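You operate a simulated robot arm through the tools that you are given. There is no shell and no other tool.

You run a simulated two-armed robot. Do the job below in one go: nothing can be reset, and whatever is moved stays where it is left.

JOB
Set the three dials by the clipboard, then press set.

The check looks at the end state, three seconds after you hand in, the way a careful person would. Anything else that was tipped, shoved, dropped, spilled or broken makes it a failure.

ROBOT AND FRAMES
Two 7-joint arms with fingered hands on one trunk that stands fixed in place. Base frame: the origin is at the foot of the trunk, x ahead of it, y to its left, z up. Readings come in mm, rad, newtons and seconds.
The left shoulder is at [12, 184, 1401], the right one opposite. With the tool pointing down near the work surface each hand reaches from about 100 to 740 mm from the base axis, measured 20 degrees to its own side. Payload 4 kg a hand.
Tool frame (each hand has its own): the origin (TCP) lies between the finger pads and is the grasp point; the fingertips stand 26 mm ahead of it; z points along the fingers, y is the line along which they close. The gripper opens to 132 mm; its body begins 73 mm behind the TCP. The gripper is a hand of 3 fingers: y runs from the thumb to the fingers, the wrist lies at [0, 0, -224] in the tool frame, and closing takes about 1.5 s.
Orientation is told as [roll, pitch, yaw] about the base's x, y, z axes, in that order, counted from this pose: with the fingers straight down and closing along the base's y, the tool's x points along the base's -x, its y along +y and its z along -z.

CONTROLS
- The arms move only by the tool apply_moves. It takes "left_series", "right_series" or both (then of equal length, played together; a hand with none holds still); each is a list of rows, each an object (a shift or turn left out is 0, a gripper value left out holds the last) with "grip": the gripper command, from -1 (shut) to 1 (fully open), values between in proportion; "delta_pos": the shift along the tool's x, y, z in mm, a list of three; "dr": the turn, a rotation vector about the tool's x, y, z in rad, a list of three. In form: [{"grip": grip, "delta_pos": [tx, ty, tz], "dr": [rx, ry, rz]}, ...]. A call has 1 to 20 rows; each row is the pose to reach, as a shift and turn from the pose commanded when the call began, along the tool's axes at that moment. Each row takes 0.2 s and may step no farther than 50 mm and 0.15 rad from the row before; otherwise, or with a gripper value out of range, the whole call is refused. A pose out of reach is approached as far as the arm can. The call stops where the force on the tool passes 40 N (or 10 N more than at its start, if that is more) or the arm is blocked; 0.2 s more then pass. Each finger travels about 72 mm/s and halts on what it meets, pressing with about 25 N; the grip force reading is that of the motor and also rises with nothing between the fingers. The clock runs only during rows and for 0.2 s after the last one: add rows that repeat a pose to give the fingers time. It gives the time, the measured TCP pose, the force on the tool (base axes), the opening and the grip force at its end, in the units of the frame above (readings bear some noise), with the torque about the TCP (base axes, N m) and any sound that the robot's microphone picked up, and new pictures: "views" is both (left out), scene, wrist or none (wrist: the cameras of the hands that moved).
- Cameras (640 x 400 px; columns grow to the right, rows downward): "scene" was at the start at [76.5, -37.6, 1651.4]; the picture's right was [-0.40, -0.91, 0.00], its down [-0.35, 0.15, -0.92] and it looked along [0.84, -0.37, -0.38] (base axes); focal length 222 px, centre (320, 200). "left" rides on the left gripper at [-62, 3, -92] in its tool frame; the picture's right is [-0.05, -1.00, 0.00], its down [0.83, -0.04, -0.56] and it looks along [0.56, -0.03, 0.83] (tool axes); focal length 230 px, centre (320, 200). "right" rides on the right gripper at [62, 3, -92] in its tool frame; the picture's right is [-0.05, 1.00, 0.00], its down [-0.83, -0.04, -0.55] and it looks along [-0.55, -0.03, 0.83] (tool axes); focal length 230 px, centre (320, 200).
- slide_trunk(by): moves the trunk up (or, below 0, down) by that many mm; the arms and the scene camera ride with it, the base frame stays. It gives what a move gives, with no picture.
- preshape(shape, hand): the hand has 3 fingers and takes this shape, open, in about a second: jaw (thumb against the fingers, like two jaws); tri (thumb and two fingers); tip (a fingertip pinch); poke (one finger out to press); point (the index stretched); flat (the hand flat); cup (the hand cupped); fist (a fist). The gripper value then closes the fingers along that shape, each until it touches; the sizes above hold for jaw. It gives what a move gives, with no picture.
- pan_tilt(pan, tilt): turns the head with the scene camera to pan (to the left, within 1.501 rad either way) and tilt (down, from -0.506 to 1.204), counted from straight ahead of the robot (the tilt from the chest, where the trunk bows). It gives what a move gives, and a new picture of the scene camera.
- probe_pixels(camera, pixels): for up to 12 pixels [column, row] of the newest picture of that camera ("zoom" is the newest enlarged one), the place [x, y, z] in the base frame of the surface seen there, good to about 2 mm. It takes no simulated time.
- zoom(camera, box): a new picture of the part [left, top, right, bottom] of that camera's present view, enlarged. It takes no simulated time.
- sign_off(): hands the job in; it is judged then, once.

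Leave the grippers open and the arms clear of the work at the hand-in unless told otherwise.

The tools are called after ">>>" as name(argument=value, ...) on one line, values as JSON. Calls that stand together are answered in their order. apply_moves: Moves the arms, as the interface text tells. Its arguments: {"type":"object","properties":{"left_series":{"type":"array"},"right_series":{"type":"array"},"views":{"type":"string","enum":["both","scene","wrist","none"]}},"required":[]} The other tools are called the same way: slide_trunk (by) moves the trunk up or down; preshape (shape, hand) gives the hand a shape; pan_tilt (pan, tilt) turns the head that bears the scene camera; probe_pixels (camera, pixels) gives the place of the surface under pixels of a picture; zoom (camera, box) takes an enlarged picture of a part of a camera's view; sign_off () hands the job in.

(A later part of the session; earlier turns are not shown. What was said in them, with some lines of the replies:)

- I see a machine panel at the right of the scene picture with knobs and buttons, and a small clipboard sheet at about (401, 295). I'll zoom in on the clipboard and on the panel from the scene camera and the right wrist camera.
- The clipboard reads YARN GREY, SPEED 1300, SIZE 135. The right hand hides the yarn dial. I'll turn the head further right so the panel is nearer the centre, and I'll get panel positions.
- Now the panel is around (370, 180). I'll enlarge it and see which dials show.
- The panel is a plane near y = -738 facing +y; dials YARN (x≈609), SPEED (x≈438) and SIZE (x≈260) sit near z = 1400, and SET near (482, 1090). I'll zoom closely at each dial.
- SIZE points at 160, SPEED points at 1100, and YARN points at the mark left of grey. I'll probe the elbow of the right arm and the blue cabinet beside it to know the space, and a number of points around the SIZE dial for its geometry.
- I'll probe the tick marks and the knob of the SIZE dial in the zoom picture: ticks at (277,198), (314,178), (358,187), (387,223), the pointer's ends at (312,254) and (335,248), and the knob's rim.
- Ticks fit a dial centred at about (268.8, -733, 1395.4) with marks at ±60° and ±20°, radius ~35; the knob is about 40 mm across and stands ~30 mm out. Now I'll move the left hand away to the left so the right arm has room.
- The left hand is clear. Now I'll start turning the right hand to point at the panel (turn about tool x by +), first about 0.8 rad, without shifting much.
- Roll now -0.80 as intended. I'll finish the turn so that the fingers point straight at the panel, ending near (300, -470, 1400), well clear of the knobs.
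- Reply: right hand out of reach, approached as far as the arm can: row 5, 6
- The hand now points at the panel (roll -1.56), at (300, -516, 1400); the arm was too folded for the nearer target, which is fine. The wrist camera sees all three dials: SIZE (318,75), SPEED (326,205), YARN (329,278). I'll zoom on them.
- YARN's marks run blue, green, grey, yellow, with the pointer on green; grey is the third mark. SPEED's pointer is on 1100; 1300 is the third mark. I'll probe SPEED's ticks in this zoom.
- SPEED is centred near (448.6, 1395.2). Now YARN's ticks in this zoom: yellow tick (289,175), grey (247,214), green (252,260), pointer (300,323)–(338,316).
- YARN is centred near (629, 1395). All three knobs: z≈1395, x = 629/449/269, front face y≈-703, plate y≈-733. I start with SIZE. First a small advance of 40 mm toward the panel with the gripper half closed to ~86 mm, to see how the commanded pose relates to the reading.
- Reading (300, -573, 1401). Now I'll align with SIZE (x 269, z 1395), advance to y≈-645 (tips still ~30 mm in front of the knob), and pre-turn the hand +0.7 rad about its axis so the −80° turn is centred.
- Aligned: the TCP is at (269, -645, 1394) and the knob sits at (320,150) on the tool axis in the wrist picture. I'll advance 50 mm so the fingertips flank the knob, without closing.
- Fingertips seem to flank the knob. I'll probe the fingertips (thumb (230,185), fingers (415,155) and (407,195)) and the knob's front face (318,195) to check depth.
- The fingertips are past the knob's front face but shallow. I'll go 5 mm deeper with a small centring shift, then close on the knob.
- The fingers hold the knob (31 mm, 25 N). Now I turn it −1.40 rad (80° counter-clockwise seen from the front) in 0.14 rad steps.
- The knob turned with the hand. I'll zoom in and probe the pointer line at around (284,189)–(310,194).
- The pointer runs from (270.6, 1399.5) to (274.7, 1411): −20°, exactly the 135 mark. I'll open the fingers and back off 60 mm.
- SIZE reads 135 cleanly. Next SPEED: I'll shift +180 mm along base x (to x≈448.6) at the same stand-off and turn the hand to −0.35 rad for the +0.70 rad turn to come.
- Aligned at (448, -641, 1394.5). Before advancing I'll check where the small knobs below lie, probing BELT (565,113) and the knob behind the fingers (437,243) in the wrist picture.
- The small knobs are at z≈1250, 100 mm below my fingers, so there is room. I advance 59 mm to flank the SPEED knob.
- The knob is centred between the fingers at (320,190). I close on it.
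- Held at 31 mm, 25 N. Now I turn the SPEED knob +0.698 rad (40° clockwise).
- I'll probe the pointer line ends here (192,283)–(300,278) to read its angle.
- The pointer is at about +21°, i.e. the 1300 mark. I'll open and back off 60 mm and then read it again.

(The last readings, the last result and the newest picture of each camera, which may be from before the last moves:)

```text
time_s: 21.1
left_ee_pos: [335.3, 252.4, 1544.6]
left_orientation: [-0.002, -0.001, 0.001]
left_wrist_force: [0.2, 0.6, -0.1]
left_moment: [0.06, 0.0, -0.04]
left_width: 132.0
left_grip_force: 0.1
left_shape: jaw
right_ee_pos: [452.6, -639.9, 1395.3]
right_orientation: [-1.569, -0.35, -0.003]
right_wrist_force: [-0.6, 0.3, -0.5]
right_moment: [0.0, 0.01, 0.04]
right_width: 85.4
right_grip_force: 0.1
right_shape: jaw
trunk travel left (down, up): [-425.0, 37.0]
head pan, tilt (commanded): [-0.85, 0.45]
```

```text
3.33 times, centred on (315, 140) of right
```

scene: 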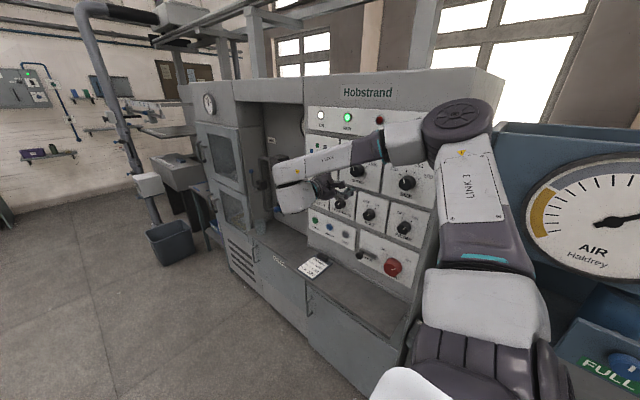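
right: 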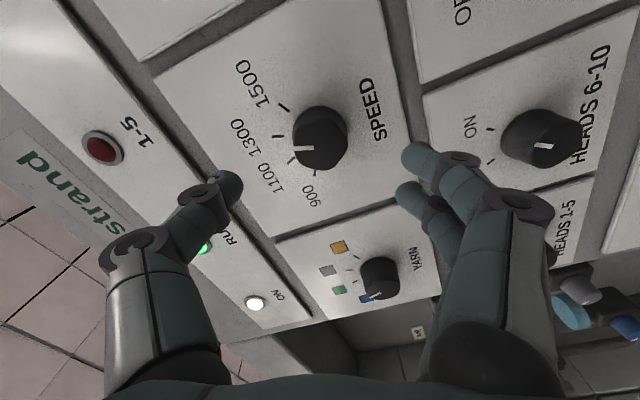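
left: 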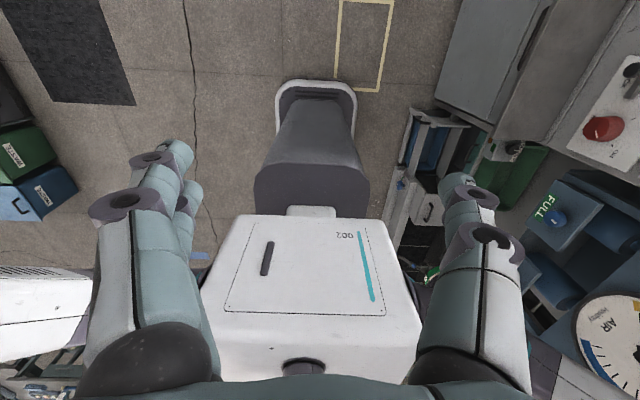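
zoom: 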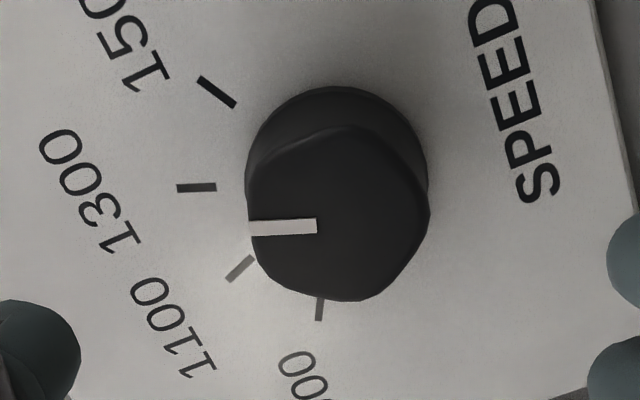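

The pointer is parallel to the 1300 tick. Next YARN: shift about +178 mm along base x and turn the hand back to −0.35 rad.

>>> apply_moves(right_series=[{"delta_pos": [-27.9, 10.2, 0], "dr": [0, 0, -0.116]}, {"delta_pos": [-55.7, 20.3, 0], "dr": [0, 0, -0.233]}, {"delta_pos": [-83.6, 30.5, 0], "dr": [0, 0, -0.35]}, {"delta_pos": [-111.5, 40.7, 0], "dr": [0, 0, -0.466]}, {"delta_pos": [-139.3, 50.8, 0], "dr": [0, 0, -0.583]}, {"delta_pos": [-167.2, 61.0, 0], "dr": [0, 0, -0.7]}, {"delta_pos": [-167.2, 61.0, 0], "dr": [0, 0, -0.7]}])

```text
time_s: 22.7
left_ee_pos: [335.1, 252.8, 1545.8]
left_orientation: [-0.002, 0.001, 0.001]
left_wrist_force: [0.3, -0.5, -0.5]
left_moment: [0.01, 0.03, 0.01]
left_width: 131.7
left_grip_force: 0.0
left_shape: jaw
right_ee_pos: [627.2, -638.0, 1396.2]
right_orientation: [-1.57, 0.35, 0.0]
right_wrist_force: [-0.1, 0.5, 0.1]
right_moment: [0.06, -0.04, 0.01]
right_width: 85.5
right_grip_force: 0.0
right_shape: jaw
trunk travel left (down, up): [-425.0, 37.0]
head pan, tilt (commanded): [-0.85, 0.45]
```

scene: 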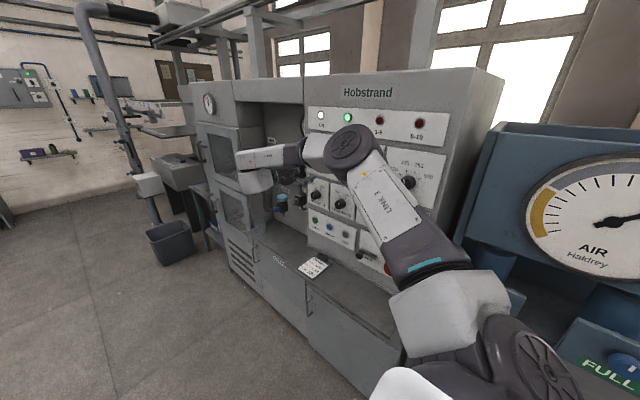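
right: 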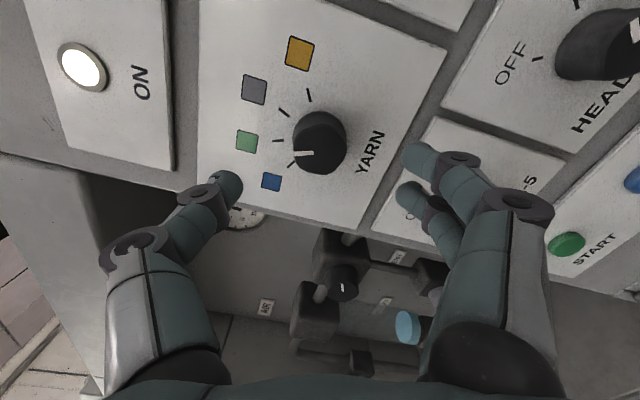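

At (627, -638, 1396) and the YARN knob is on axis at (320,145). I'll check that the elbow has room, probing it at (350,150) and the upper arm at (400,210), before advancing.

>>> probe_pixels(camera="scene", pixels=[[350, 150], [375, 150], [390, 200], [310, 150], [265, 158], [420, 250]])

```text
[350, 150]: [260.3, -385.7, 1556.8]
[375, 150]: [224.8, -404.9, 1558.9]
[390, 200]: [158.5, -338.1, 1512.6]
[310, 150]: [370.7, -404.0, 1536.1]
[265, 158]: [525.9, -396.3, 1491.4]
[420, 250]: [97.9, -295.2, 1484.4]
```

The elbow is at y≈-400, far from the panel. I advance 61 mm to flank the YARN knob.

>>> apply_moves(right_series=[{"delta_pos": [-1, 0, 15]}, {"delta_pos": [-1.4, 0, 30]}, {"delta_pos": [-1.4, 0, 45]}, {"delta_pos": [-1.4, 0, 61]}, {"delta_pos": [-1.4, 0, 61]}], views="wrist")

```text
time_s: 23.9
left_ee_pos: [337.0, 254.1, 1544.2]
left_orientation: [-0.002, 0.001, -0.001]
left_wrist_force: [0.5, -0.2, 0.2]
left_moment: [0.03, -0.02, 0.02]
left_width: 132.1
left_grip_force: 0.1
left_shape: jaw
right_ee_pos: [628.6, -698.8, 1395.2]
right_orientation: [-1.568, 0.351, -0.002]
right_wrist_force: [-0.5, 0.0, 0.1]
right_moment: [0.0, 0.02, -0.03]
right_width: 85.8
right_grip_force: 0.0
right_shape: jaw
trunk travel left (down, up): [-425.0, 37.0]
head pan, tilt (commanded): [-0.85, 0.45]
```

right: 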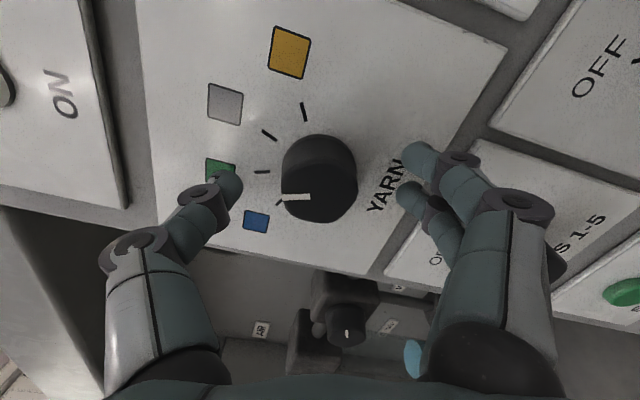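

Well centred at (628.6, -698.8, 1395.2). I close on the YARN knob.

>>> apply_moves(right_series=[{"grip": -1}, {"grip": -1}, {"grip": -1}, {"grip": -1}], views="wrist")

```text
time_s: 24.9
left_ee_pos: [336.3, 251.3, 1545.3]
left_orientation: [-0.003, -0.001, 0.0]
left_wrist_force: [-0.2, -0.1, 0.2]
left_moment: [-0.02, 0.0, -0.02]
left_width: 131.9
left_grip_force: 0.0
left_shape: jaw
right_ee_pos: [629.8, -699.3, 1394.6]
right_orientation: [-1.57, 0.351, -0.003]
right_wrist_force: [-0.2, -1.1, -0.3]
right_moment: [0.0, -0.03, 0.01]
right_width: 30.7
right_grip_force: 24.7
right_shape: jaw
trunk travel left (down, up): [-425.0, 37.0]
head pan, tilt (commanded): [-0.85, 0.45]
```

right: 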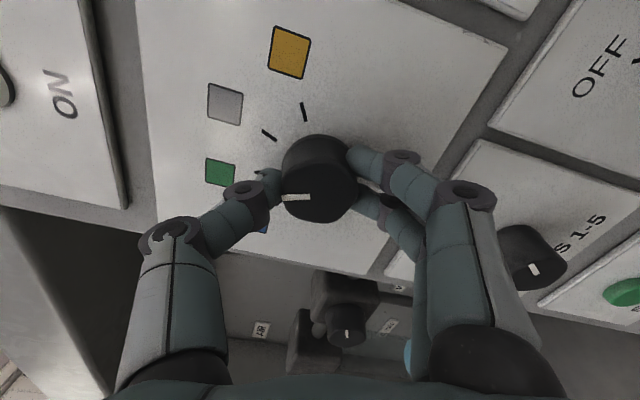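

Held. I turn YARN +0.698 rad (40° clockwise, green to grey).

>>> apply_moves(right_series=[{"dr": [0, 0, 0.12]}, {"dr": [0, 0, 0.24]}, {"dr": [0, 0, 0.36]}, {"dr": [0, 0, 0.48]}, {"dr": [0, 0, 0.6]}, {"dr": [0, 0, 0.698]}, {"dr": [0, 0, 0.698]}], views="wrist")

>>> zoom(camera="right", box=[250, 130, 380, 230])

```text
time_s: 26.5
left_ee_pos: [336.4, 252.8, 1544.8]
left_orientation: [-0.003, -0.001, -0.001]
left_wrist_force: [-0.3, 0.2, 0.0]
left_moment: [0.0, -0.03, -0.01]
left_width: 131.7
left_grip_force: 0.1
left_shape: jaw
right_ee_pos: [629.4, -699.9, 1394.3]
right_orientation: [-1.569, -0.349, -0.003]
right_wrist_force: [-2.6, 0.6, -3.1]
right_moment: [0.06, 0.02, -0.01]
right_width: 30.9
right_grip_force: 24.8
right_shape: jaw
trunk travel left (down, up): [-425.0, 37.0]
head pan, tilt (commanded): [-0.85, 0.45]
```

right: 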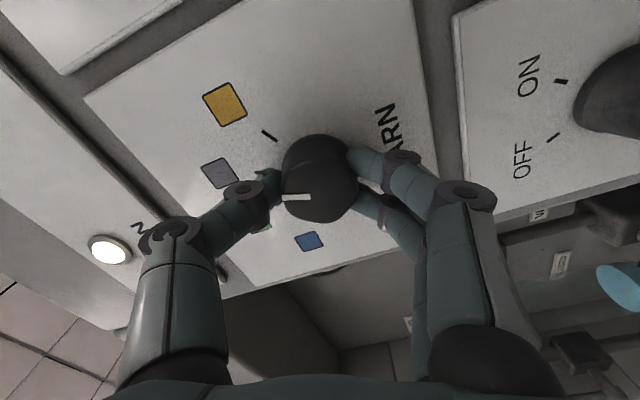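

```text
4.00 times, centred on (315, 180) of right
```

zoom: 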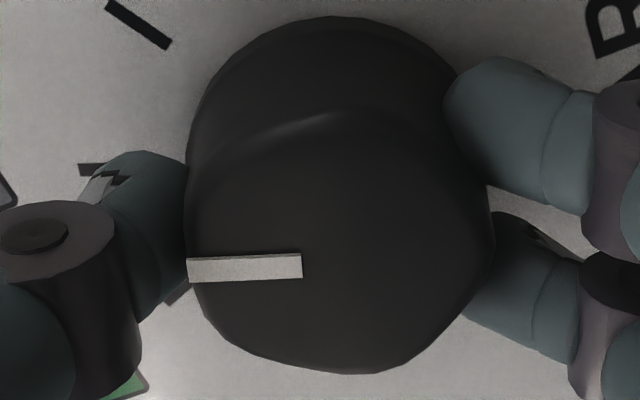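

The pointer now lies horizontal in the zoom, parallel to the grey tick partly hidden at (90,170). I'll release and back off 60 mm, then read it.

>>> apply_moves(right_series=[{"grip": 0.3}, {"grip": 0.3}, {"grip": 0.3}, {"grip": 0.3}, {"delta_pos": [0, 0, -20]}, {"delta_pos": [0, 0, -40]}, {"delta_pos": [0, 0, -60]}, {"delta_pos": [0, 0, -60]}], views="wrist")

>>> zoom(camera="right", box=[240, 80, 390, 200])

```text
time_s: 28.3
left_ee_pos: [336.8, 252.5, 1544.7]
left_orientation: [-0.003, 0.003, -0.001]
left_wrist_force: [0.1, -0.6, 0.7]
left_moment: [-0.01, -0.02, 0.01]
left_width: 131.9
left_grip_force: 0.0
left_shape: jaw
right_ee_pos: [628.9, -639.3, 1394.1]
right_orientation: [-1.569, -0.346, -0.004]
right_wrist_force: [0.4, -0.2, -0.3]
right_moment: [0.0, 0.0, 0.01]
right_width: 85.5
right_grip_force: 0.1
right_shape: jaw
trunk travel left (down, up): [-425.0, 37.0]
head pan, tilt (commanded): [-0.85, 0.45]
```

right: 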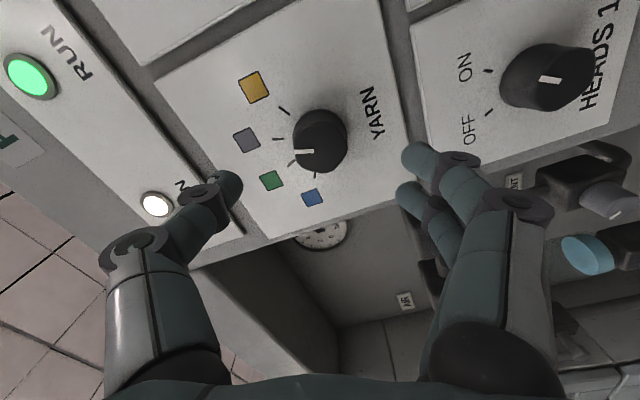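

```text
3.33 times, centred on (315, 140) of right
```

zoom: 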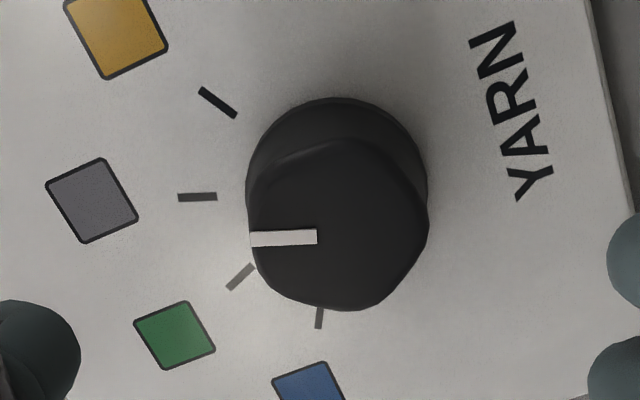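

YARN's pointer is on grey. Now for SET: I'll retreat 80 mm and move in front of the SET button to about (482, -560, 1090), bringing the hand back to zero spin.

>>> apply_moves(right_series=[{"delta_pos": [0, 0, -40]}, {"delta_pos": [0, 0, -80]}, {"delta_pos": [30.3, 29.4, -80], "dr": [0, 0, -0.04]}, {"delta_pos": [60.6, 58.8, -80], "dr": [0, 0, -0.09]}, {"delta_pos": [90.9, 88.2, -80], "dr": [0, 0, -0.13]}, {"delta_pos": [121.2, 117.6, -80], "dr": [0, 0, -0.18]}, {"delta_pos": [151.4, 147, -80], "dr": [0, 0, -0.22]}, {"delta_pos": [181.7, 176.4, -80], "dr": [0, 0, -0.26]}, {"delta_pos": [212, 205.8, -80], "dr": [0, 0, -0.31]}, {"delta_pos": [242.3, 235.2, -80], "dr": [0, 0, -0.35]}, {"delta_pos": [242.3, 235.2, -80], "dr": [0, 0, -0.35]}])

```text
time_s: 30.7
left_ee_pos: [336.1, 252.7, 1545.5]
left_orientation: [-0.002, 0.001, 0.0]
left_wrist_force: [0.3, 0.5, 0.2]
left_moment: [-0.02, 0.01, 0.05]
left_width: 131.7
left_grip_force: 0.0
left_shape: jaw
right_ee_pos: [446.0, -576.9, 1156.6]
right_orientation: [-1.568, 0.003, -0.001]
right_wrist_force: [-1.1, -0.4, -0.5]
right_moment: [0.01, -0.01, 0.01]
right_width: 85.5
right_grip_force: 0.0
right_shape: jaw
right hand out of reach, approached as far as the arm can: row 7, 8, 9, 10, 11
trunk travel left (down, up): [-425.0, 37.0]
head pan, tilt (commanded): [-0.85, 0.45]
```

scene: 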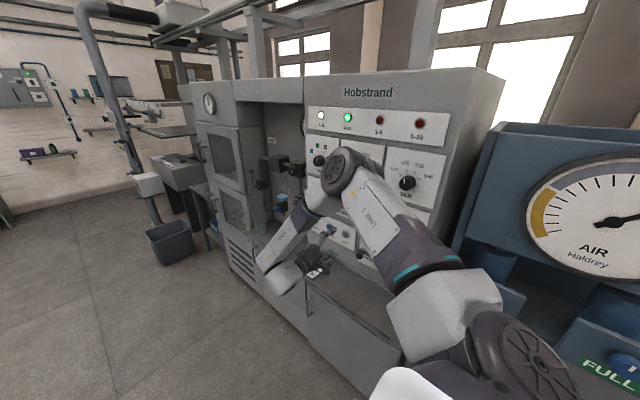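
right: 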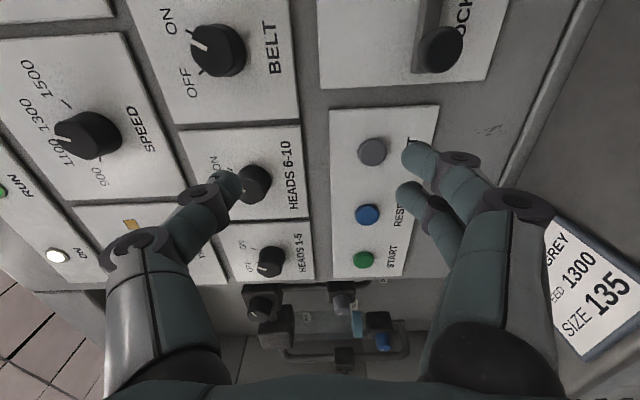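

The wrist can't bend that low from this trunk height, so it stopped at (446, -577, 1157). I'll lower the trunk instead. First I check what surrounds the arms: probing the blue AIR unit at right, and taking a left-camera look through zoom.

>>> probe_pixels(camera="scene", pixels=[[500, 150], [560, 200], [590, 200], [630, 160], [500, 210], [520, 300], [600, 340], [630, 390], [480, 250], [560, 260]])

>>> zoom(camera="left", box=[0, 0, 640, 400])

```text
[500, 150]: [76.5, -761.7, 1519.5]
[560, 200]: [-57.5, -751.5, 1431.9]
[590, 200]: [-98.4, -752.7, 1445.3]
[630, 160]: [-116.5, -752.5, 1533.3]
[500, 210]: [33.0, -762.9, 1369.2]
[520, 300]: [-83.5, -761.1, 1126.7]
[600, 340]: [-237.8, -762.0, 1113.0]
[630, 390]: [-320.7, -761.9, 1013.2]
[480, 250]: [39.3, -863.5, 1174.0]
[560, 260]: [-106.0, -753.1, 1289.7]
```

```text
1.00 times, centred on (320, 200) of left (not enlarged: the box is as wide or as high as the picture)
```

zoom: 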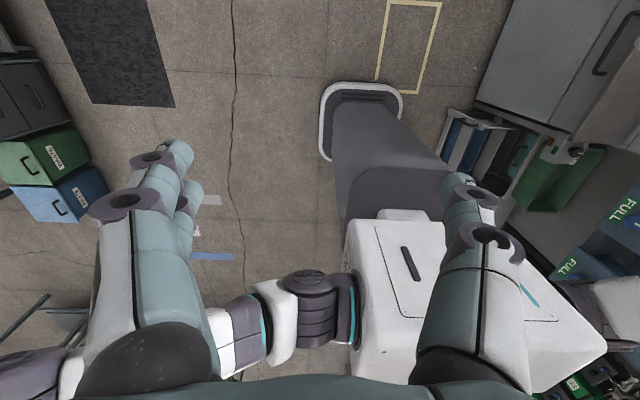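

Below the left hand is only floor. I'll check how close the objects at the left are (crates at (45,160), (30,330)) before lowering.

>>> probe_pixels(camera="left", pixels=[[45, 160], [70, 190], [30, 80], [60, 320], [20, 350], [30, 380], [80, 370], [240, 330], [560, 380], [380, 260]])

>>> pan_tilt(pan=0.9, tilt=0.7)

```text
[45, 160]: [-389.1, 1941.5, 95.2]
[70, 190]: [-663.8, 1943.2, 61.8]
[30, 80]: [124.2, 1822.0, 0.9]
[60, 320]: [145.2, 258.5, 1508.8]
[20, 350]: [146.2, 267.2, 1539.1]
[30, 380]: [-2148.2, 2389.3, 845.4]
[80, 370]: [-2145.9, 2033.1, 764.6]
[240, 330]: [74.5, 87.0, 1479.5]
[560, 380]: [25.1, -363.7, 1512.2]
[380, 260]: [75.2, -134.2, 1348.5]
```

```text
time_s: 32.5
left_ee_pos: [336.5, 252.0, 1544.6]
left_orientation: [-0.001, -0.001, -0.001]
left_wrist_force: [-0.2, -0.1, -0.6]
left_moment: [0.01, 0.0, 0.0]
left_width: 131.6
left_grip_force: 0.2
left_shape: jaw
right_ee_pos: [447.2, -578.4, 1157.2]
right_orientation: [-1.567, 0.0, -0.002]
right_wrist_force: [0.0, -0.5, 0.4]
right_moment: [-0.03, 0.03, -0.01]
right_width: 85.4
right_grip_force: 0.1
right_shape: jaw
trunk travel left (down, up): [-425.0, 37.0]
head pan, tilt (commanded): [0.901, 0.7]
```

scene: 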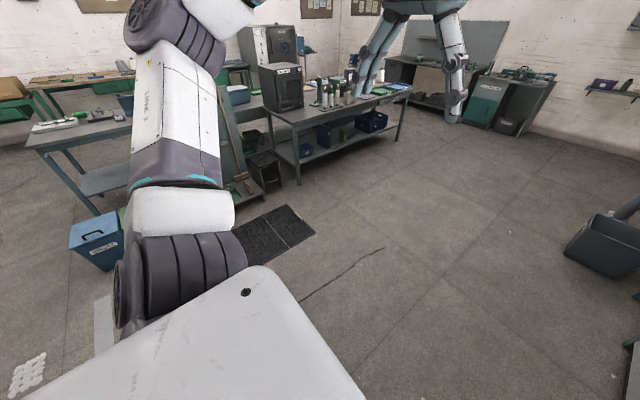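

The left side is clear; everything there is far away. I'll turn the head back to the panel, raise the right hand to about (482, -600, 1395).

>>> pan_tilt(pan=-0.85, tilt=0.45)

>>> apply_moves(right_series=[{"delta_pos": [-6, -40, 4]}, {"delta_pos": [-12, -80, 8]}, {"delta_pos": [-18, -120, 12]}, {"delta_pos": [-24, -160, 16]}, {"delta_pos": [-30, -200, 20]}, {"delta_pos": [-35, -240, 22]}, {"delta_pos": [-35, -240, 22]}])

```text
time_s: 34.2
left_ee_pos: [336.5, 252.5, 1543.4]
left_orientation: [-0.002, 0.0, -0.001]
left_wrist_force: [-0.2, -0.4, 0.0]
left_moment: [-0.02, 0.03, 0.02]
left_width: 131.9
left_grip_force: 0.0
left_shape: jaw
right_ee_pos: [445.8, -578.2, 1157.5]
right_orientation: [-1.566, 0.001, 0.0]
right_wrist_force: [-0.4, -0.2, 1.1]
right_moment: [0.01, 0.02, 0.0]
right_width: 85.4
right_grip_force: 0.0
right_shape: jaw
trunk travel left (down, up): [-425.0, 37.0]
head pan, tilt (commanded): [-0.85, 0.45]
```

scene: 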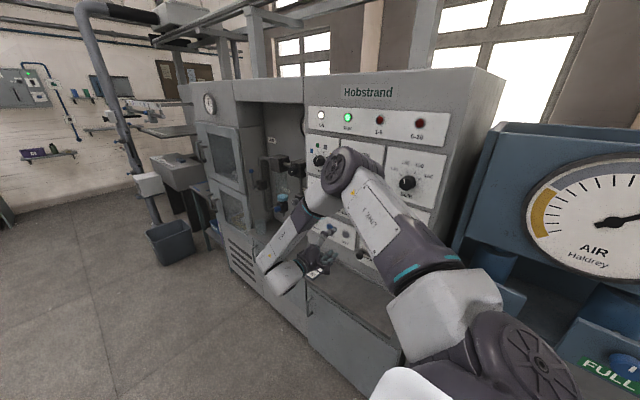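

```text
time_s: 35.8
left_ee_pos: [336.7, 252.6, 1544.0]
left_orientation: [-0.002, 0.001, 0.0]
left_wrist_force: [-0.4, 0.1, -0.5]
left_moment: [-0.01, -0.02, -0.01]
left_width: 132.1
left_grip_force: 0.1
left_shape: jaw
right_ee_pos: [487.4, -600.6, 1398.8]
right_orientation: [-1.569, 0.002, -0.002]
right_wrist_force: [-0.1, 0.1, 0.9]
right_moment: [-0.02, 0.01, 0.0]
right_width: 85.5
right_grip_force: 0.1
right_shape: jaw
trunk travel left (down, up): [-425.0, 37.0]
head pan, tilt (commanded): [-0.85, 0.45]
```

scene: 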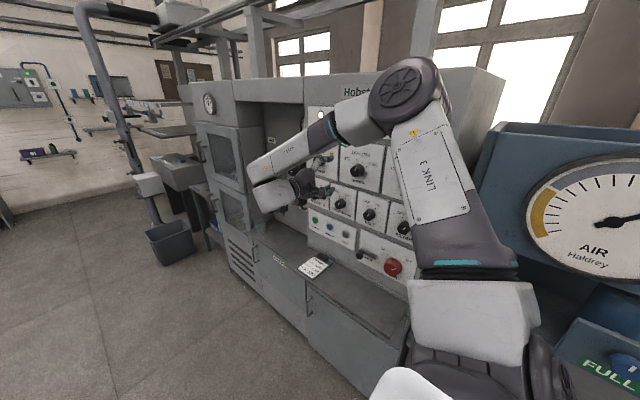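
right: 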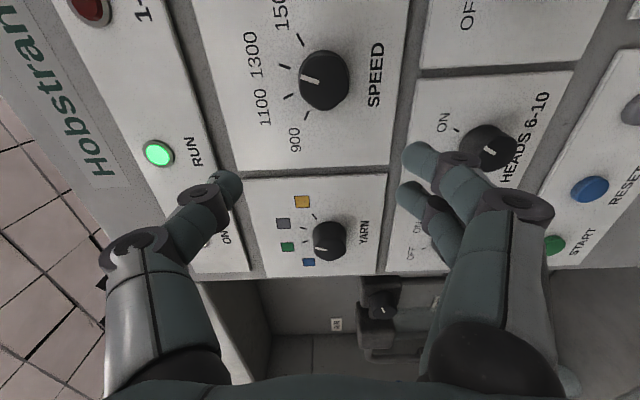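

The hand is at (487, -601, 1399), 100 mm in front of the knobs. I lower the trunk 150 mm first.

>>> slide_trunk(by=-150)

```text
time_s: 37.6
left_ee_pos: [338.6, 253.2, 1395.8]
left_orientation: [0.0, 0.001, 0.0]
left_wrist_force: [-0.1, 0.1, -1.1]
left_moment: [0.01, -0.05, 0.0]
left_width: 131.7
left_grip_force: 0.1
left_shape: jaw
right_ee_pos: [483.9, -600.0, 1248.7]
right_orientation: [-1.567, 0.002, -0.001]
right_wrist_force: [0.3, 0.8, 1.3]
right_moment: [0.01, 0.04, 0.01]
right_width: 85.5
right_grip_force: 0.1
right_shape: jaw
trunk travel left (down, up): [-275.0, 187.0]
head pan, tilt (commanded): [-0.85, 0.45]
```

No contact so far. Another 150 mm down, bringing the hand to z≈1099.

>>> slide_trunk(by=-150)

>>> apply_moves(right_series=[{"delta_pos": [0, 0, 0]}])

```text
time_s: 39.3
left_ee_pos: [402.5, 253.1, 1191.5]
left_orientation: [-0.001, 0.141, 0.001]
left_wrist_force: [0.1, 0.1, 0.4]
left_moment: [0.02, -0.01, 0.0]
left_width: 132.0
left_grip_force: 0.0
left_shape: jaw
right_ee_pos: [482.5, -600.8, 1099.7]
right_orientation: [-1.569, 0.0, -0.003]
right_wrist_force: [-0.2, 0.1, 0.0]
right_moment: [0.03, 0.0, 0.02]
right_width: 85.5
right_grip_force: 0.0
right_shape: jaw
trunk travel left (down, up): [-125.0, 337.0]
head pan, tilt (commanded): [-0.85, 0.45]
```

```text
time_s: 39.7
left_ee_pos: [403.3, 251.2, 1189.0]
left_orientation: [-0.002, 0.143, 0.002]
left_wrist_force: [0.1, 1.0, 0.4]
left_moment: [-0.01, -0.01, -0.03]
left_width: 131.9
left_grip_force: 0.1
left_shape: jaw
right_ee_pos: [484.2, -599.5, 1099.2]
right_orientation: [-1.569, 0.001, -0.003]
right_wrist_force: [0.1, 0.0, 0.4]
right_moment: [-0.02, 0.0, 0.02]
right_width: 85.9
right_grip_force: 0.0
right_shape: jaw
trunk travel left (down, up): [-125.0, 337.0]
head pan, tilt (commanded): [-0.85, 0.45]
```

scene: 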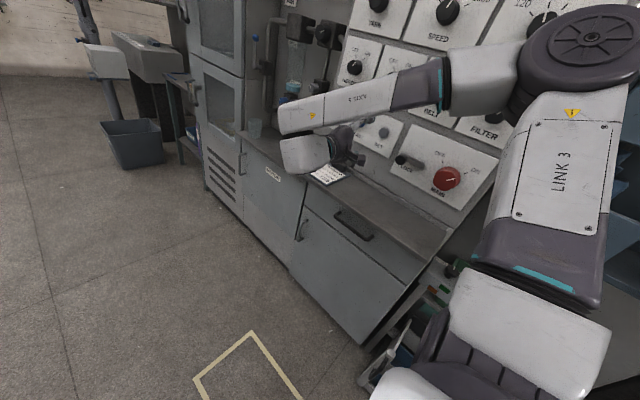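
right: 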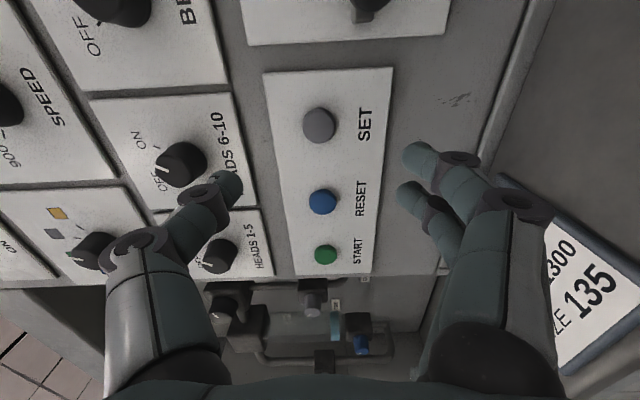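

The trunk bowed slightly but the right hand is still squarely facing the panel at (484, -600, 1099). SET (grey) is at (320,125) in the wrist picture. I'll probe it and its neighbours.

>>> probe_pixels(camera="right", pixels=[[320, 125], [308, 125], [332, 125], [320, 112], [320, 138], [322, 202], [350, 90], [432, 6], [380, 5], [500, 180], [280, 100]])

>>> preshape(shape="poke", hand="right")

```text
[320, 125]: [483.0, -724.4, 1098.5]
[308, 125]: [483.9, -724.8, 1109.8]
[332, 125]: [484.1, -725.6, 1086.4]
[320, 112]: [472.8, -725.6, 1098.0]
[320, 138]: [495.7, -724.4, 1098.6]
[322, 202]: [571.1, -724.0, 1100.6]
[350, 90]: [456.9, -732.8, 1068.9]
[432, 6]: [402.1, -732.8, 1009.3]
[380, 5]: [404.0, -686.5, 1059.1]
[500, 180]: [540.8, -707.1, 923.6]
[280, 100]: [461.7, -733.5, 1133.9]
```

```text
time_s: 40.6
left_ee_pos: [402.8, 253.1, 1189.2]
left_orientation: [-0.001, 0.142, 0.0]
left_wrist_force: [-0.1, -0.1, 0.3]
left_moment: [0.0, 0.0, 0.0]
left_width: 131.8
left_grip_force: 0.0
left_shape: jaw
right_ee_pos: [485.1, -599.9, 1100.1]
right_orientation: [-1.57, 0.002, -0.002]
right_wrist_force: [0.1, 0.1, 0.5]
right_moment: [-0.03, 0.0, 0.0]
right_width: 0.3
right_grip_force: 0.1
right_shape: poke
trunk travel left (down, up): [-125.0, 337.0]
head pan, tilt (commanded): [-0.85, 0.45]
```

SET is centred at about (483.5, -724.5, 1098.5), its cap ~9 mm proud of the plate. I take a look at the poking finger.

>>> zoom(camera="right", box=[0, 0, 640, 400])

>>> zoom(camera="scene", box=[270, 90, 430, 200])

```text
1.00 times, centred on (320, 200) of right (not enlarged: the box is as wide or as high as the picture)
```

zoom: 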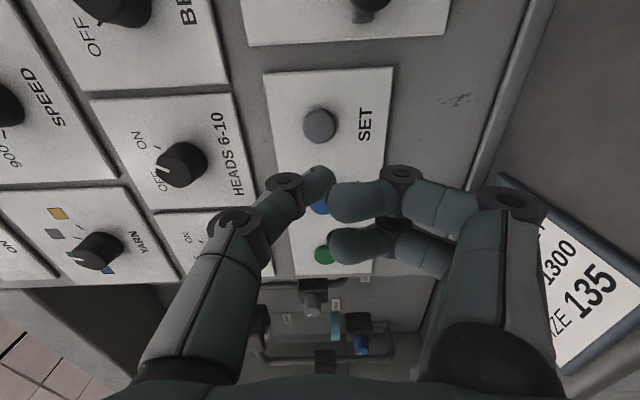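

```text
3.64 times, centred on (350, 145) of scene
```

zoom: 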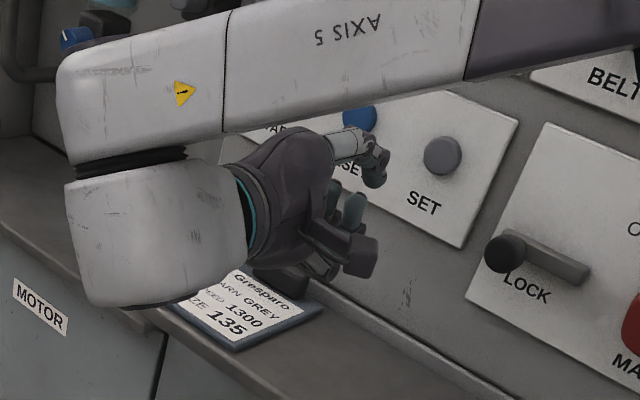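

I'll probe where the fingertips are: thumb tip (322,172), first finger (345,200), second finger (345,243).

>>> probe_pixels(camera="right", pixels=[[322, 170], [318, 180], [310, 185], [340, 192], [345, 200], [335, 208], [345, 235], [345, 245], [400, 175], [375, 220]])

>>> zoom(camera="right", box=[240, 140, 440, 280])

```text
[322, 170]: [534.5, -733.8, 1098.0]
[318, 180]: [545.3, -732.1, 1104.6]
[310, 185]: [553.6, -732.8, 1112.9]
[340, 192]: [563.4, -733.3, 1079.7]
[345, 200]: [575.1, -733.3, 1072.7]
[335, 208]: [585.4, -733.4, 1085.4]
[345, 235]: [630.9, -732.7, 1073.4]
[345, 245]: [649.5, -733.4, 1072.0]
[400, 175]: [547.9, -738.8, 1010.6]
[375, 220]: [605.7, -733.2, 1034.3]
```

```text
2.86 times, centred on (340, 210) of right
```

zoom: 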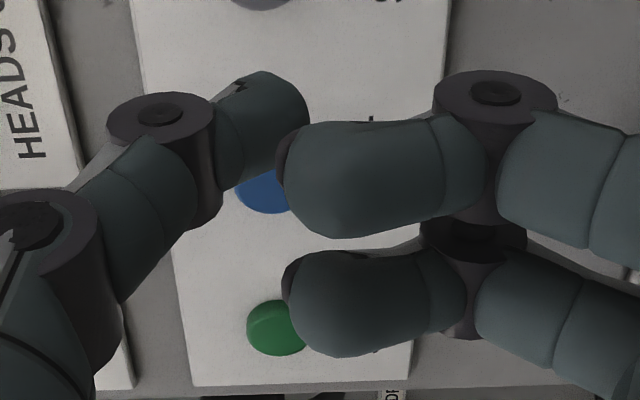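

Those probes used the older picture; I'll probe in the zoom picture instead: thumb tip (285,95), first finger (320,180), second finger (330,300).

>>> probe_pixels(camera="zoom", pixels=[[290, 90], [270, 80], [300, 110], [260, 140], [310, 170], [350, 150], [350, 210], [320, 290], [360, 320], [500, 90], [160, 110]])

```text
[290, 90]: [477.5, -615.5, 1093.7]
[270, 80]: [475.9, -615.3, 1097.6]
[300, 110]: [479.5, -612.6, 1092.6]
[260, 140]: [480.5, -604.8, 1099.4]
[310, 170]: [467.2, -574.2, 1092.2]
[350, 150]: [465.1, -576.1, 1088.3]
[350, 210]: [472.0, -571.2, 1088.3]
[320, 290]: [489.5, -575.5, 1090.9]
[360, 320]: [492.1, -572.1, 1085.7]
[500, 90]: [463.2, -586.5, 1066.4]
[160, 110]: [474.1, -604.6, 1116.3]
```

The thumb is the poking finger: tip at about (484, -620, 1094), with the others curled 35 mm behind. I'll raise it 4 mm and advance 90 mm, stopping ~10 mm before the button.

>>> apply_moves(right_series=[{"delta_pos": [0, -4, 20]}, {"delta_pos": [0, -4, 40]}, {"delta_pos": [0, -4, 60]}, {"delta_pos": [0, -4, 75]}, {"delta_pos": [0, -4, 88]}, {"delta_pos": [0, -4, 88]}])

>>> zoom(camera="right", box=[240, 120, 440, 260])

```text
time_s: 42.0
left_ee_pos: [404.5, 253.5, 1189.4]
left_orientation: [-0.001, 0.143, -0.001]
left_wrist_force: [-0.4, 0.2, 0.9]
left_moment: [0.03, 0.02, -0.01]
left_width: 132.0
left_grip_force: 0.0
left_shape: jaw
right_ee_pos: [484.2, -686.3, 1103.1]
right_orientation: [-1.571, 0.003, -0.003]
right_wrist_force: [-0.3, 0.2, 0.3]
right_moment: [0.02, 0.01, 0.0]
right_width: 0.0
right_grip_force: 0.0
right_shape: poke
trunk travel left (down, up): [-125.0, 337.0]
head pan, tilt (commanded): [-0.85, 0.45]
```

scene: 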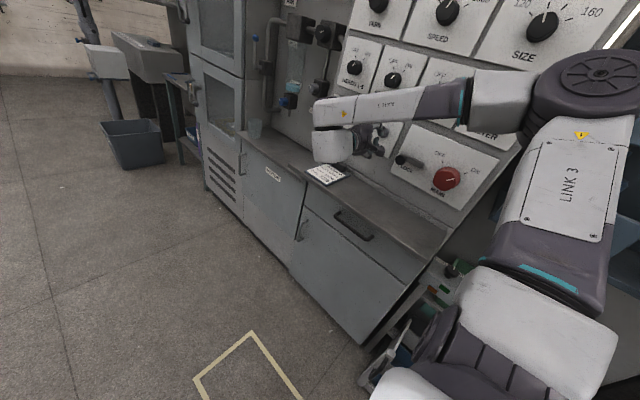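
right: 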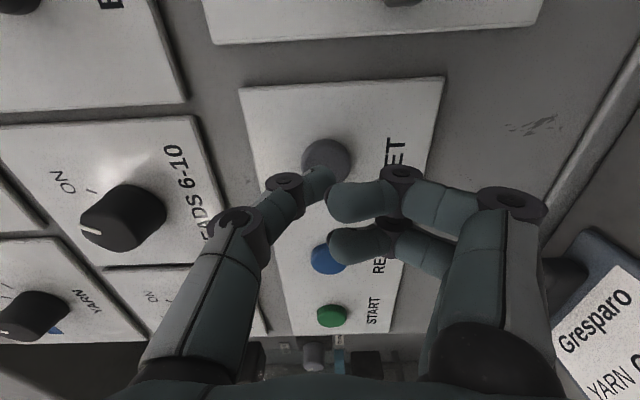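

```text
2.86 times, centred on (340, 190) of right
```

zoom: 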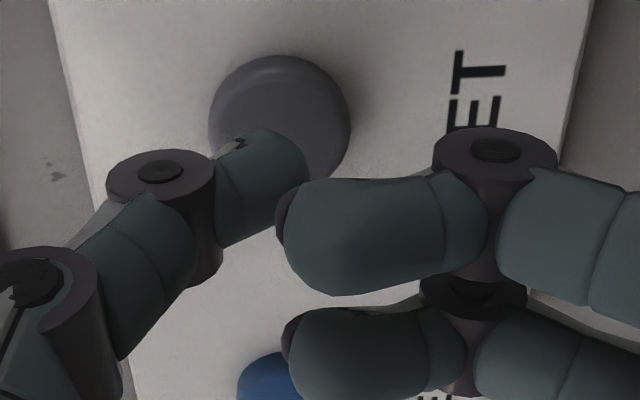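

The thumb tip is just before the grey SET cap. I'll probe tip and button once more: tip (290,145), (265,135); button (300,100), (280,90).

>>> probe_pixels(camera="zoom", pixels=[[285, 140], [265, 135], [298, 165], [270, 200], [320, 120], [280, 75], [235, 110]])

```text
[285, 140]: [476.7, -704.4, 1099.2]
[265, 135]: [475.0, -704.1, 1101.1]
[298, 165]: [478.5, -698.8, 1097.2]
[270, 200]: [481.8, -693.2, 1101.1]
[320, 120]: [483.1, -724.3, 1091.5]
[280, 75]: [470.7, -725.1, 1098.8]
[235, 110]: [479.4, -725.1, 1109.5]
```

The tip is ~17 mm from the cap and centred (z≈1099). I advance slowly to press: 12 mm, then 2 mm steps up to 24 mm.

>>> apply_moves(right_series=[{"delta_pos": [0, 0, 8]}, {"delta_pos": [0, 0, 12]}, {"delta_pos": [0, 0, 14]}, {"delta_pos": [0, 0, 16]}, {"delta_pos": [0, 0, 18]}, {"delta_pos": [0, 0, 20]}], views="wrist")

```text
time_s: 43.4
left_ee_pos: [402.9, 255.9, 1188.3]
left_orientation: [-0.003, 0.144, 0.001]
left_wrist_force: [0.0, 0.7, 0.6]
left_moment: [-0.01, 0.01, -0.03]
left_width: 131.9
left_grip_force: 0.0
left_shape: jaw
right_ee_pos: [484.2, -705.8, 1105.8]
right_orientation: [-1.569, 0.004, -0.002]
right_wrist_force: [-1.8, 15.5, -1.2]
right_moment: [0.11, 0.02, -0.06]
right_width: 0.0
right_grip_force: 0.1
right_shape: poke
trunk travel left (down, up): [-125.0, 337.0]
head pan, tilt (commanded): [-0.85, 0.45]
heard: click
```

right: 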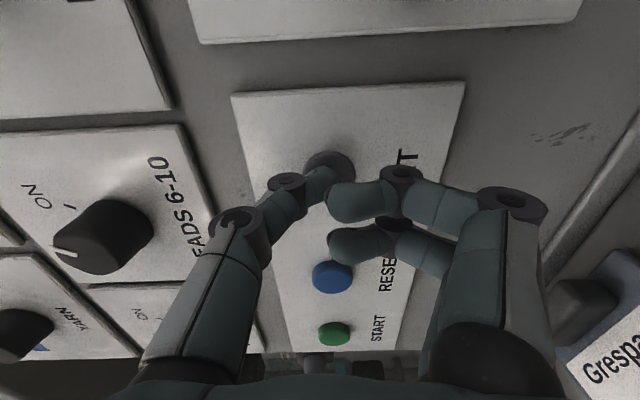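

A click was heard at 15.5 N: SET is pressed. I retreat straight back 100 mm.

>>> apply_moves(right_series=[{"delta_pos": [0, 0, -10]}, {"delta_pos": [0, 0, -30]}, {"delta_pos": [0, 0, -55]}, {"delta_pos": [0, 0, -80]}, {"delta_pos": [0, 0, -105]}, {"delta_pos": [0, 0, -105]}])

```text
time_s: 44.8
left_ee_pos: [404.1, 253.3, 1189.6]
left_orientation: [-0.001, 0.143, -0.002]
left_wrist_force: [0.1, -1.1, 0.0]
left_moment: [0.0, -0.01, 0.0]
left_width: 131.9
left_grip_force: 0.1
left_shape: jaw
right_ee_pos: [482.0, -602.9, 1102.8]
right_orientation: [-1.568, 0.002, -0.001]
right_wrist_force: [-0.4, -0.7, 0.1]
right_moment: [0.01, 0.0, 0.01]
right_width: 0.2
right_grip_force: 0.1
right_shape: poke
trunk travel left (down, up): [-125.0, 337.0]
head pan, tilt (commanded): [-0.85, 0.45]
```

scene: 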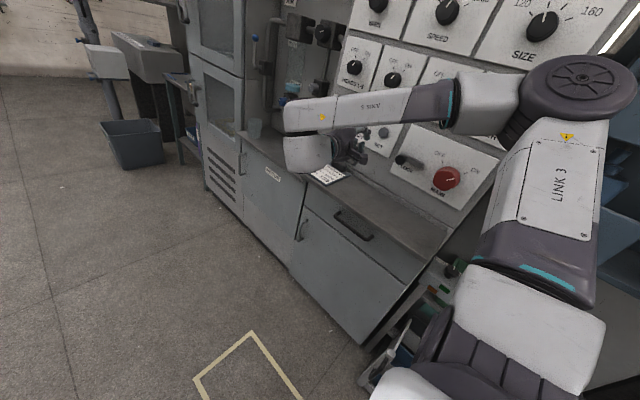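
right: 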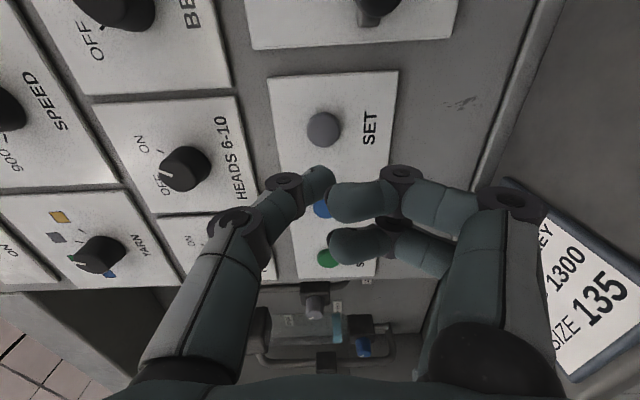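

Button released, hand clear. I'll return the hand to the open jaw shape and then tilt the head up to check all dials.

>>> preshape(shape="jaw", hand="right")

>>> pan_tilt(pan=-0.95, tilt=0.05)

```text
time_s: 45.7
left_ee_pos: [403.2, 252.2, 1188.8]
left_orientation: [-0.002, 0.142, 0.0]
left_wrist_force: [-0.1, -0.2, -0.3]
left_moment: [0.04, 0.01, -0.01]
left_width: 132.0
left_grip_force: 0.2
left_shape: jaw
right_ee_pos: [482.1, -602.9, 1103.5]
right_orientation: [-1.57, 0.002, -0.004]
right_wrist_force: [0.2, 0.4, 0.0]
right_moment: [0.01, -0.03, -0.02]
right_width: 132.0
right_grip_force: 0.2
right_shape: jaw
trunk travel left (down, up): [-125.0, 337.0]
head pan, tilt (commanded): [-0.85, 0.45]
```

```text
time_s: 46.6
left_ee_pos: [402.7, 253.4, 1189.6]
left_orientation: [-0.002, 0.143, 0.001]
left_wrist_force: [-0.1, -0.4, 0.4]
left_moment: [0.0, 0.01, 0.01]
left_width: 132.0
left_grip_force: 0.0
left_shape: jaw
right_ee_pos: [481.7, -604.0, 1102.3]
right_orientation: [-1.569, 0.003, -0.001]
right_wrist_force: [-0.5, 0.0, 0.2]
right_moment: [0.02, -0.01, 0.02]
right_width: 131.7
right_grip_force: 0.0
right_shape: jaw
trunk travel left (down, up): [-125.0, 337.0]
head pan, tilt (commanded): [-0.949, 0.051]
```

scene: 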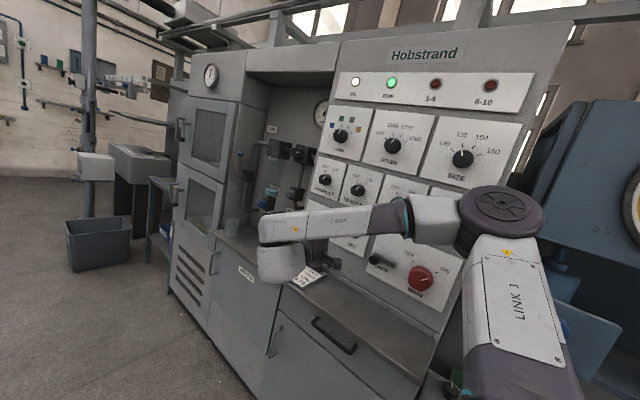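

All three dials show around (340,137), (392,146), (463,158). I'll zoom on each and on the row of small knobs.

>>> zoom(camera="scene", box=[315, 100, 375, 160])

>>> zoom(camera="scene", box=[360, 110, 430, 175])

>>> zoom(camera="scene", box=[425, 115, 515, 190])

>>> zoom(camera="scene", box=[300, 60, 540, 300])

```text
6.67 times, centred on (345, 130) of scene
```

zoom: 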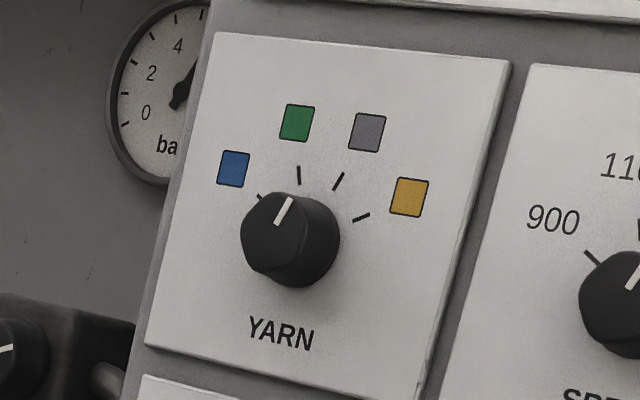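

```text
6.15 times, centred on (395, 142) of scene
```

zoom: 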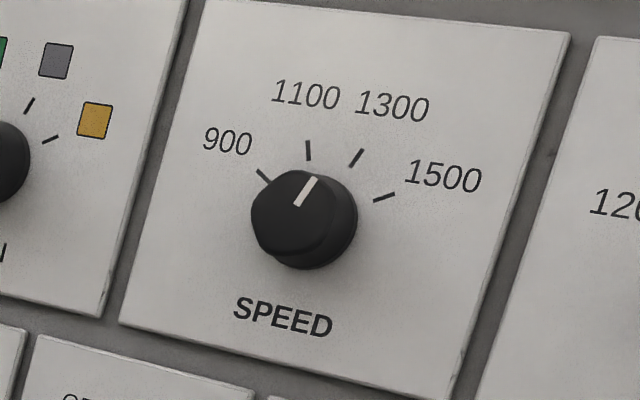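

```text
5.33 times, centred on (470, 152) of scene
```

zoom: 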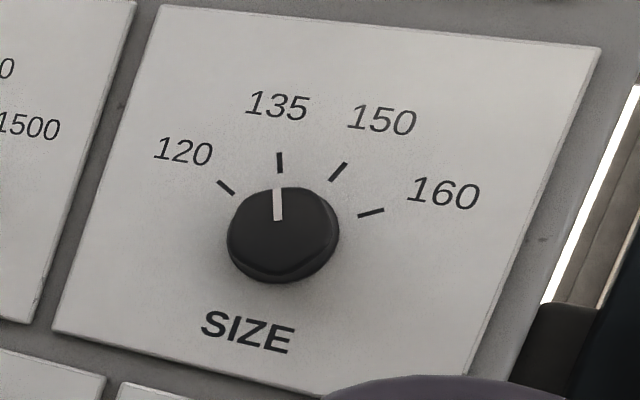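

```text
1.67 times, centred on (420, 180) of scene
```

zoom: 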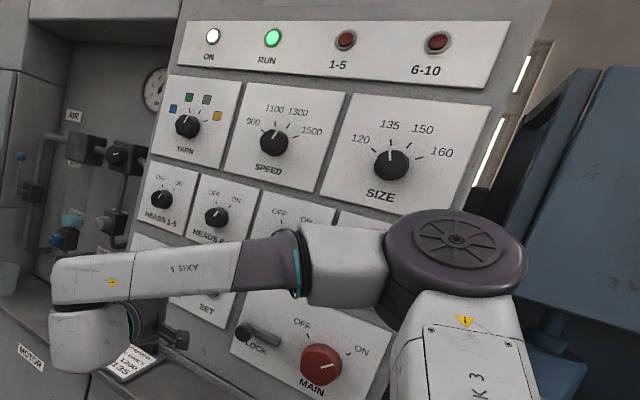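

All three read right: YARN grey, SPEED 1300, SIZE 135; the small knobs are unchanged. I'll draw the right hand back another 90 mm so it is clear of the work.

>>> apply_moves(right_series=[{"delta_pos": [0, 0, -25]}, {"delta_pos": [0, 0, -50]}, {"delta_pos": [0, 0, -75]}, {"delta_pos": [0, 0, -90]}, {"delta_pos": [0, 0, -90]}])

```text
time_s: 47.8
left_ee_pos: [401.7, 252.3, 1190.2]
left_orientation: [-0.002, 0.143, 0.001]
left_wrist_force: [0.2, 0.6, 0.0]
left_moment: [-0.01, -0.04, 0.02]
left_width: 131.9
left_grip_force: 0.1
left_shape: jaw
right_ee_pos: [484.0, -514.3, 1104.1]
right_orientation: [-1.564, 0.003, 0.0]
right_wrist_force: [-0.1, 0.2, 0.1]
right_moment: [0.0, 0.0, 0.01]
right_width: 131.7
right_grip_force: 0.1
right_shape: jaw
trunk travel left (down, up): [-125.0, 337.0]
head pan, tilt (commanded): [-0.949, 0.051]
```

scene: 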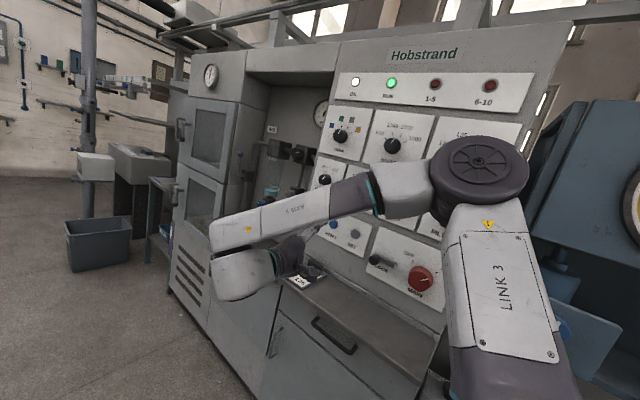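
right: 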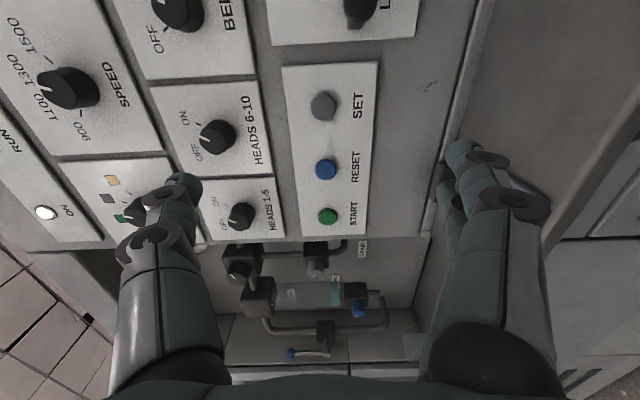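

The hand is clear at (484, -514, 1104), both grippers are open, the clipboard is still on the ledge at (300,282), the dials are set and SET clicked. I hand the job in.

>>> sign_off()

```text
The job is handed in.
```

The three dials are set to the clipboard and SET has been pressed; the job is handed in.

| Dial | Clipboard | Was | Now |
|---|---|---|---|
| YARN | GREY | green | grey |
| SPEED | 1300 | 1100 | 1300 |
| SIZE | 135 | 160 | 135 |

I set the dials first, then pressed SET once with the thumb. It clicked at about 15 N. Afterwards I checked each dial close up with the head camera, and all three pointers were on their marks. The HEADS knobs I could see had not moved, and the clipboard was still on the ledge.

I lowered the trunk 300 mm to reach SET and left it there. Both grippers are open and the arms are clear of the work.
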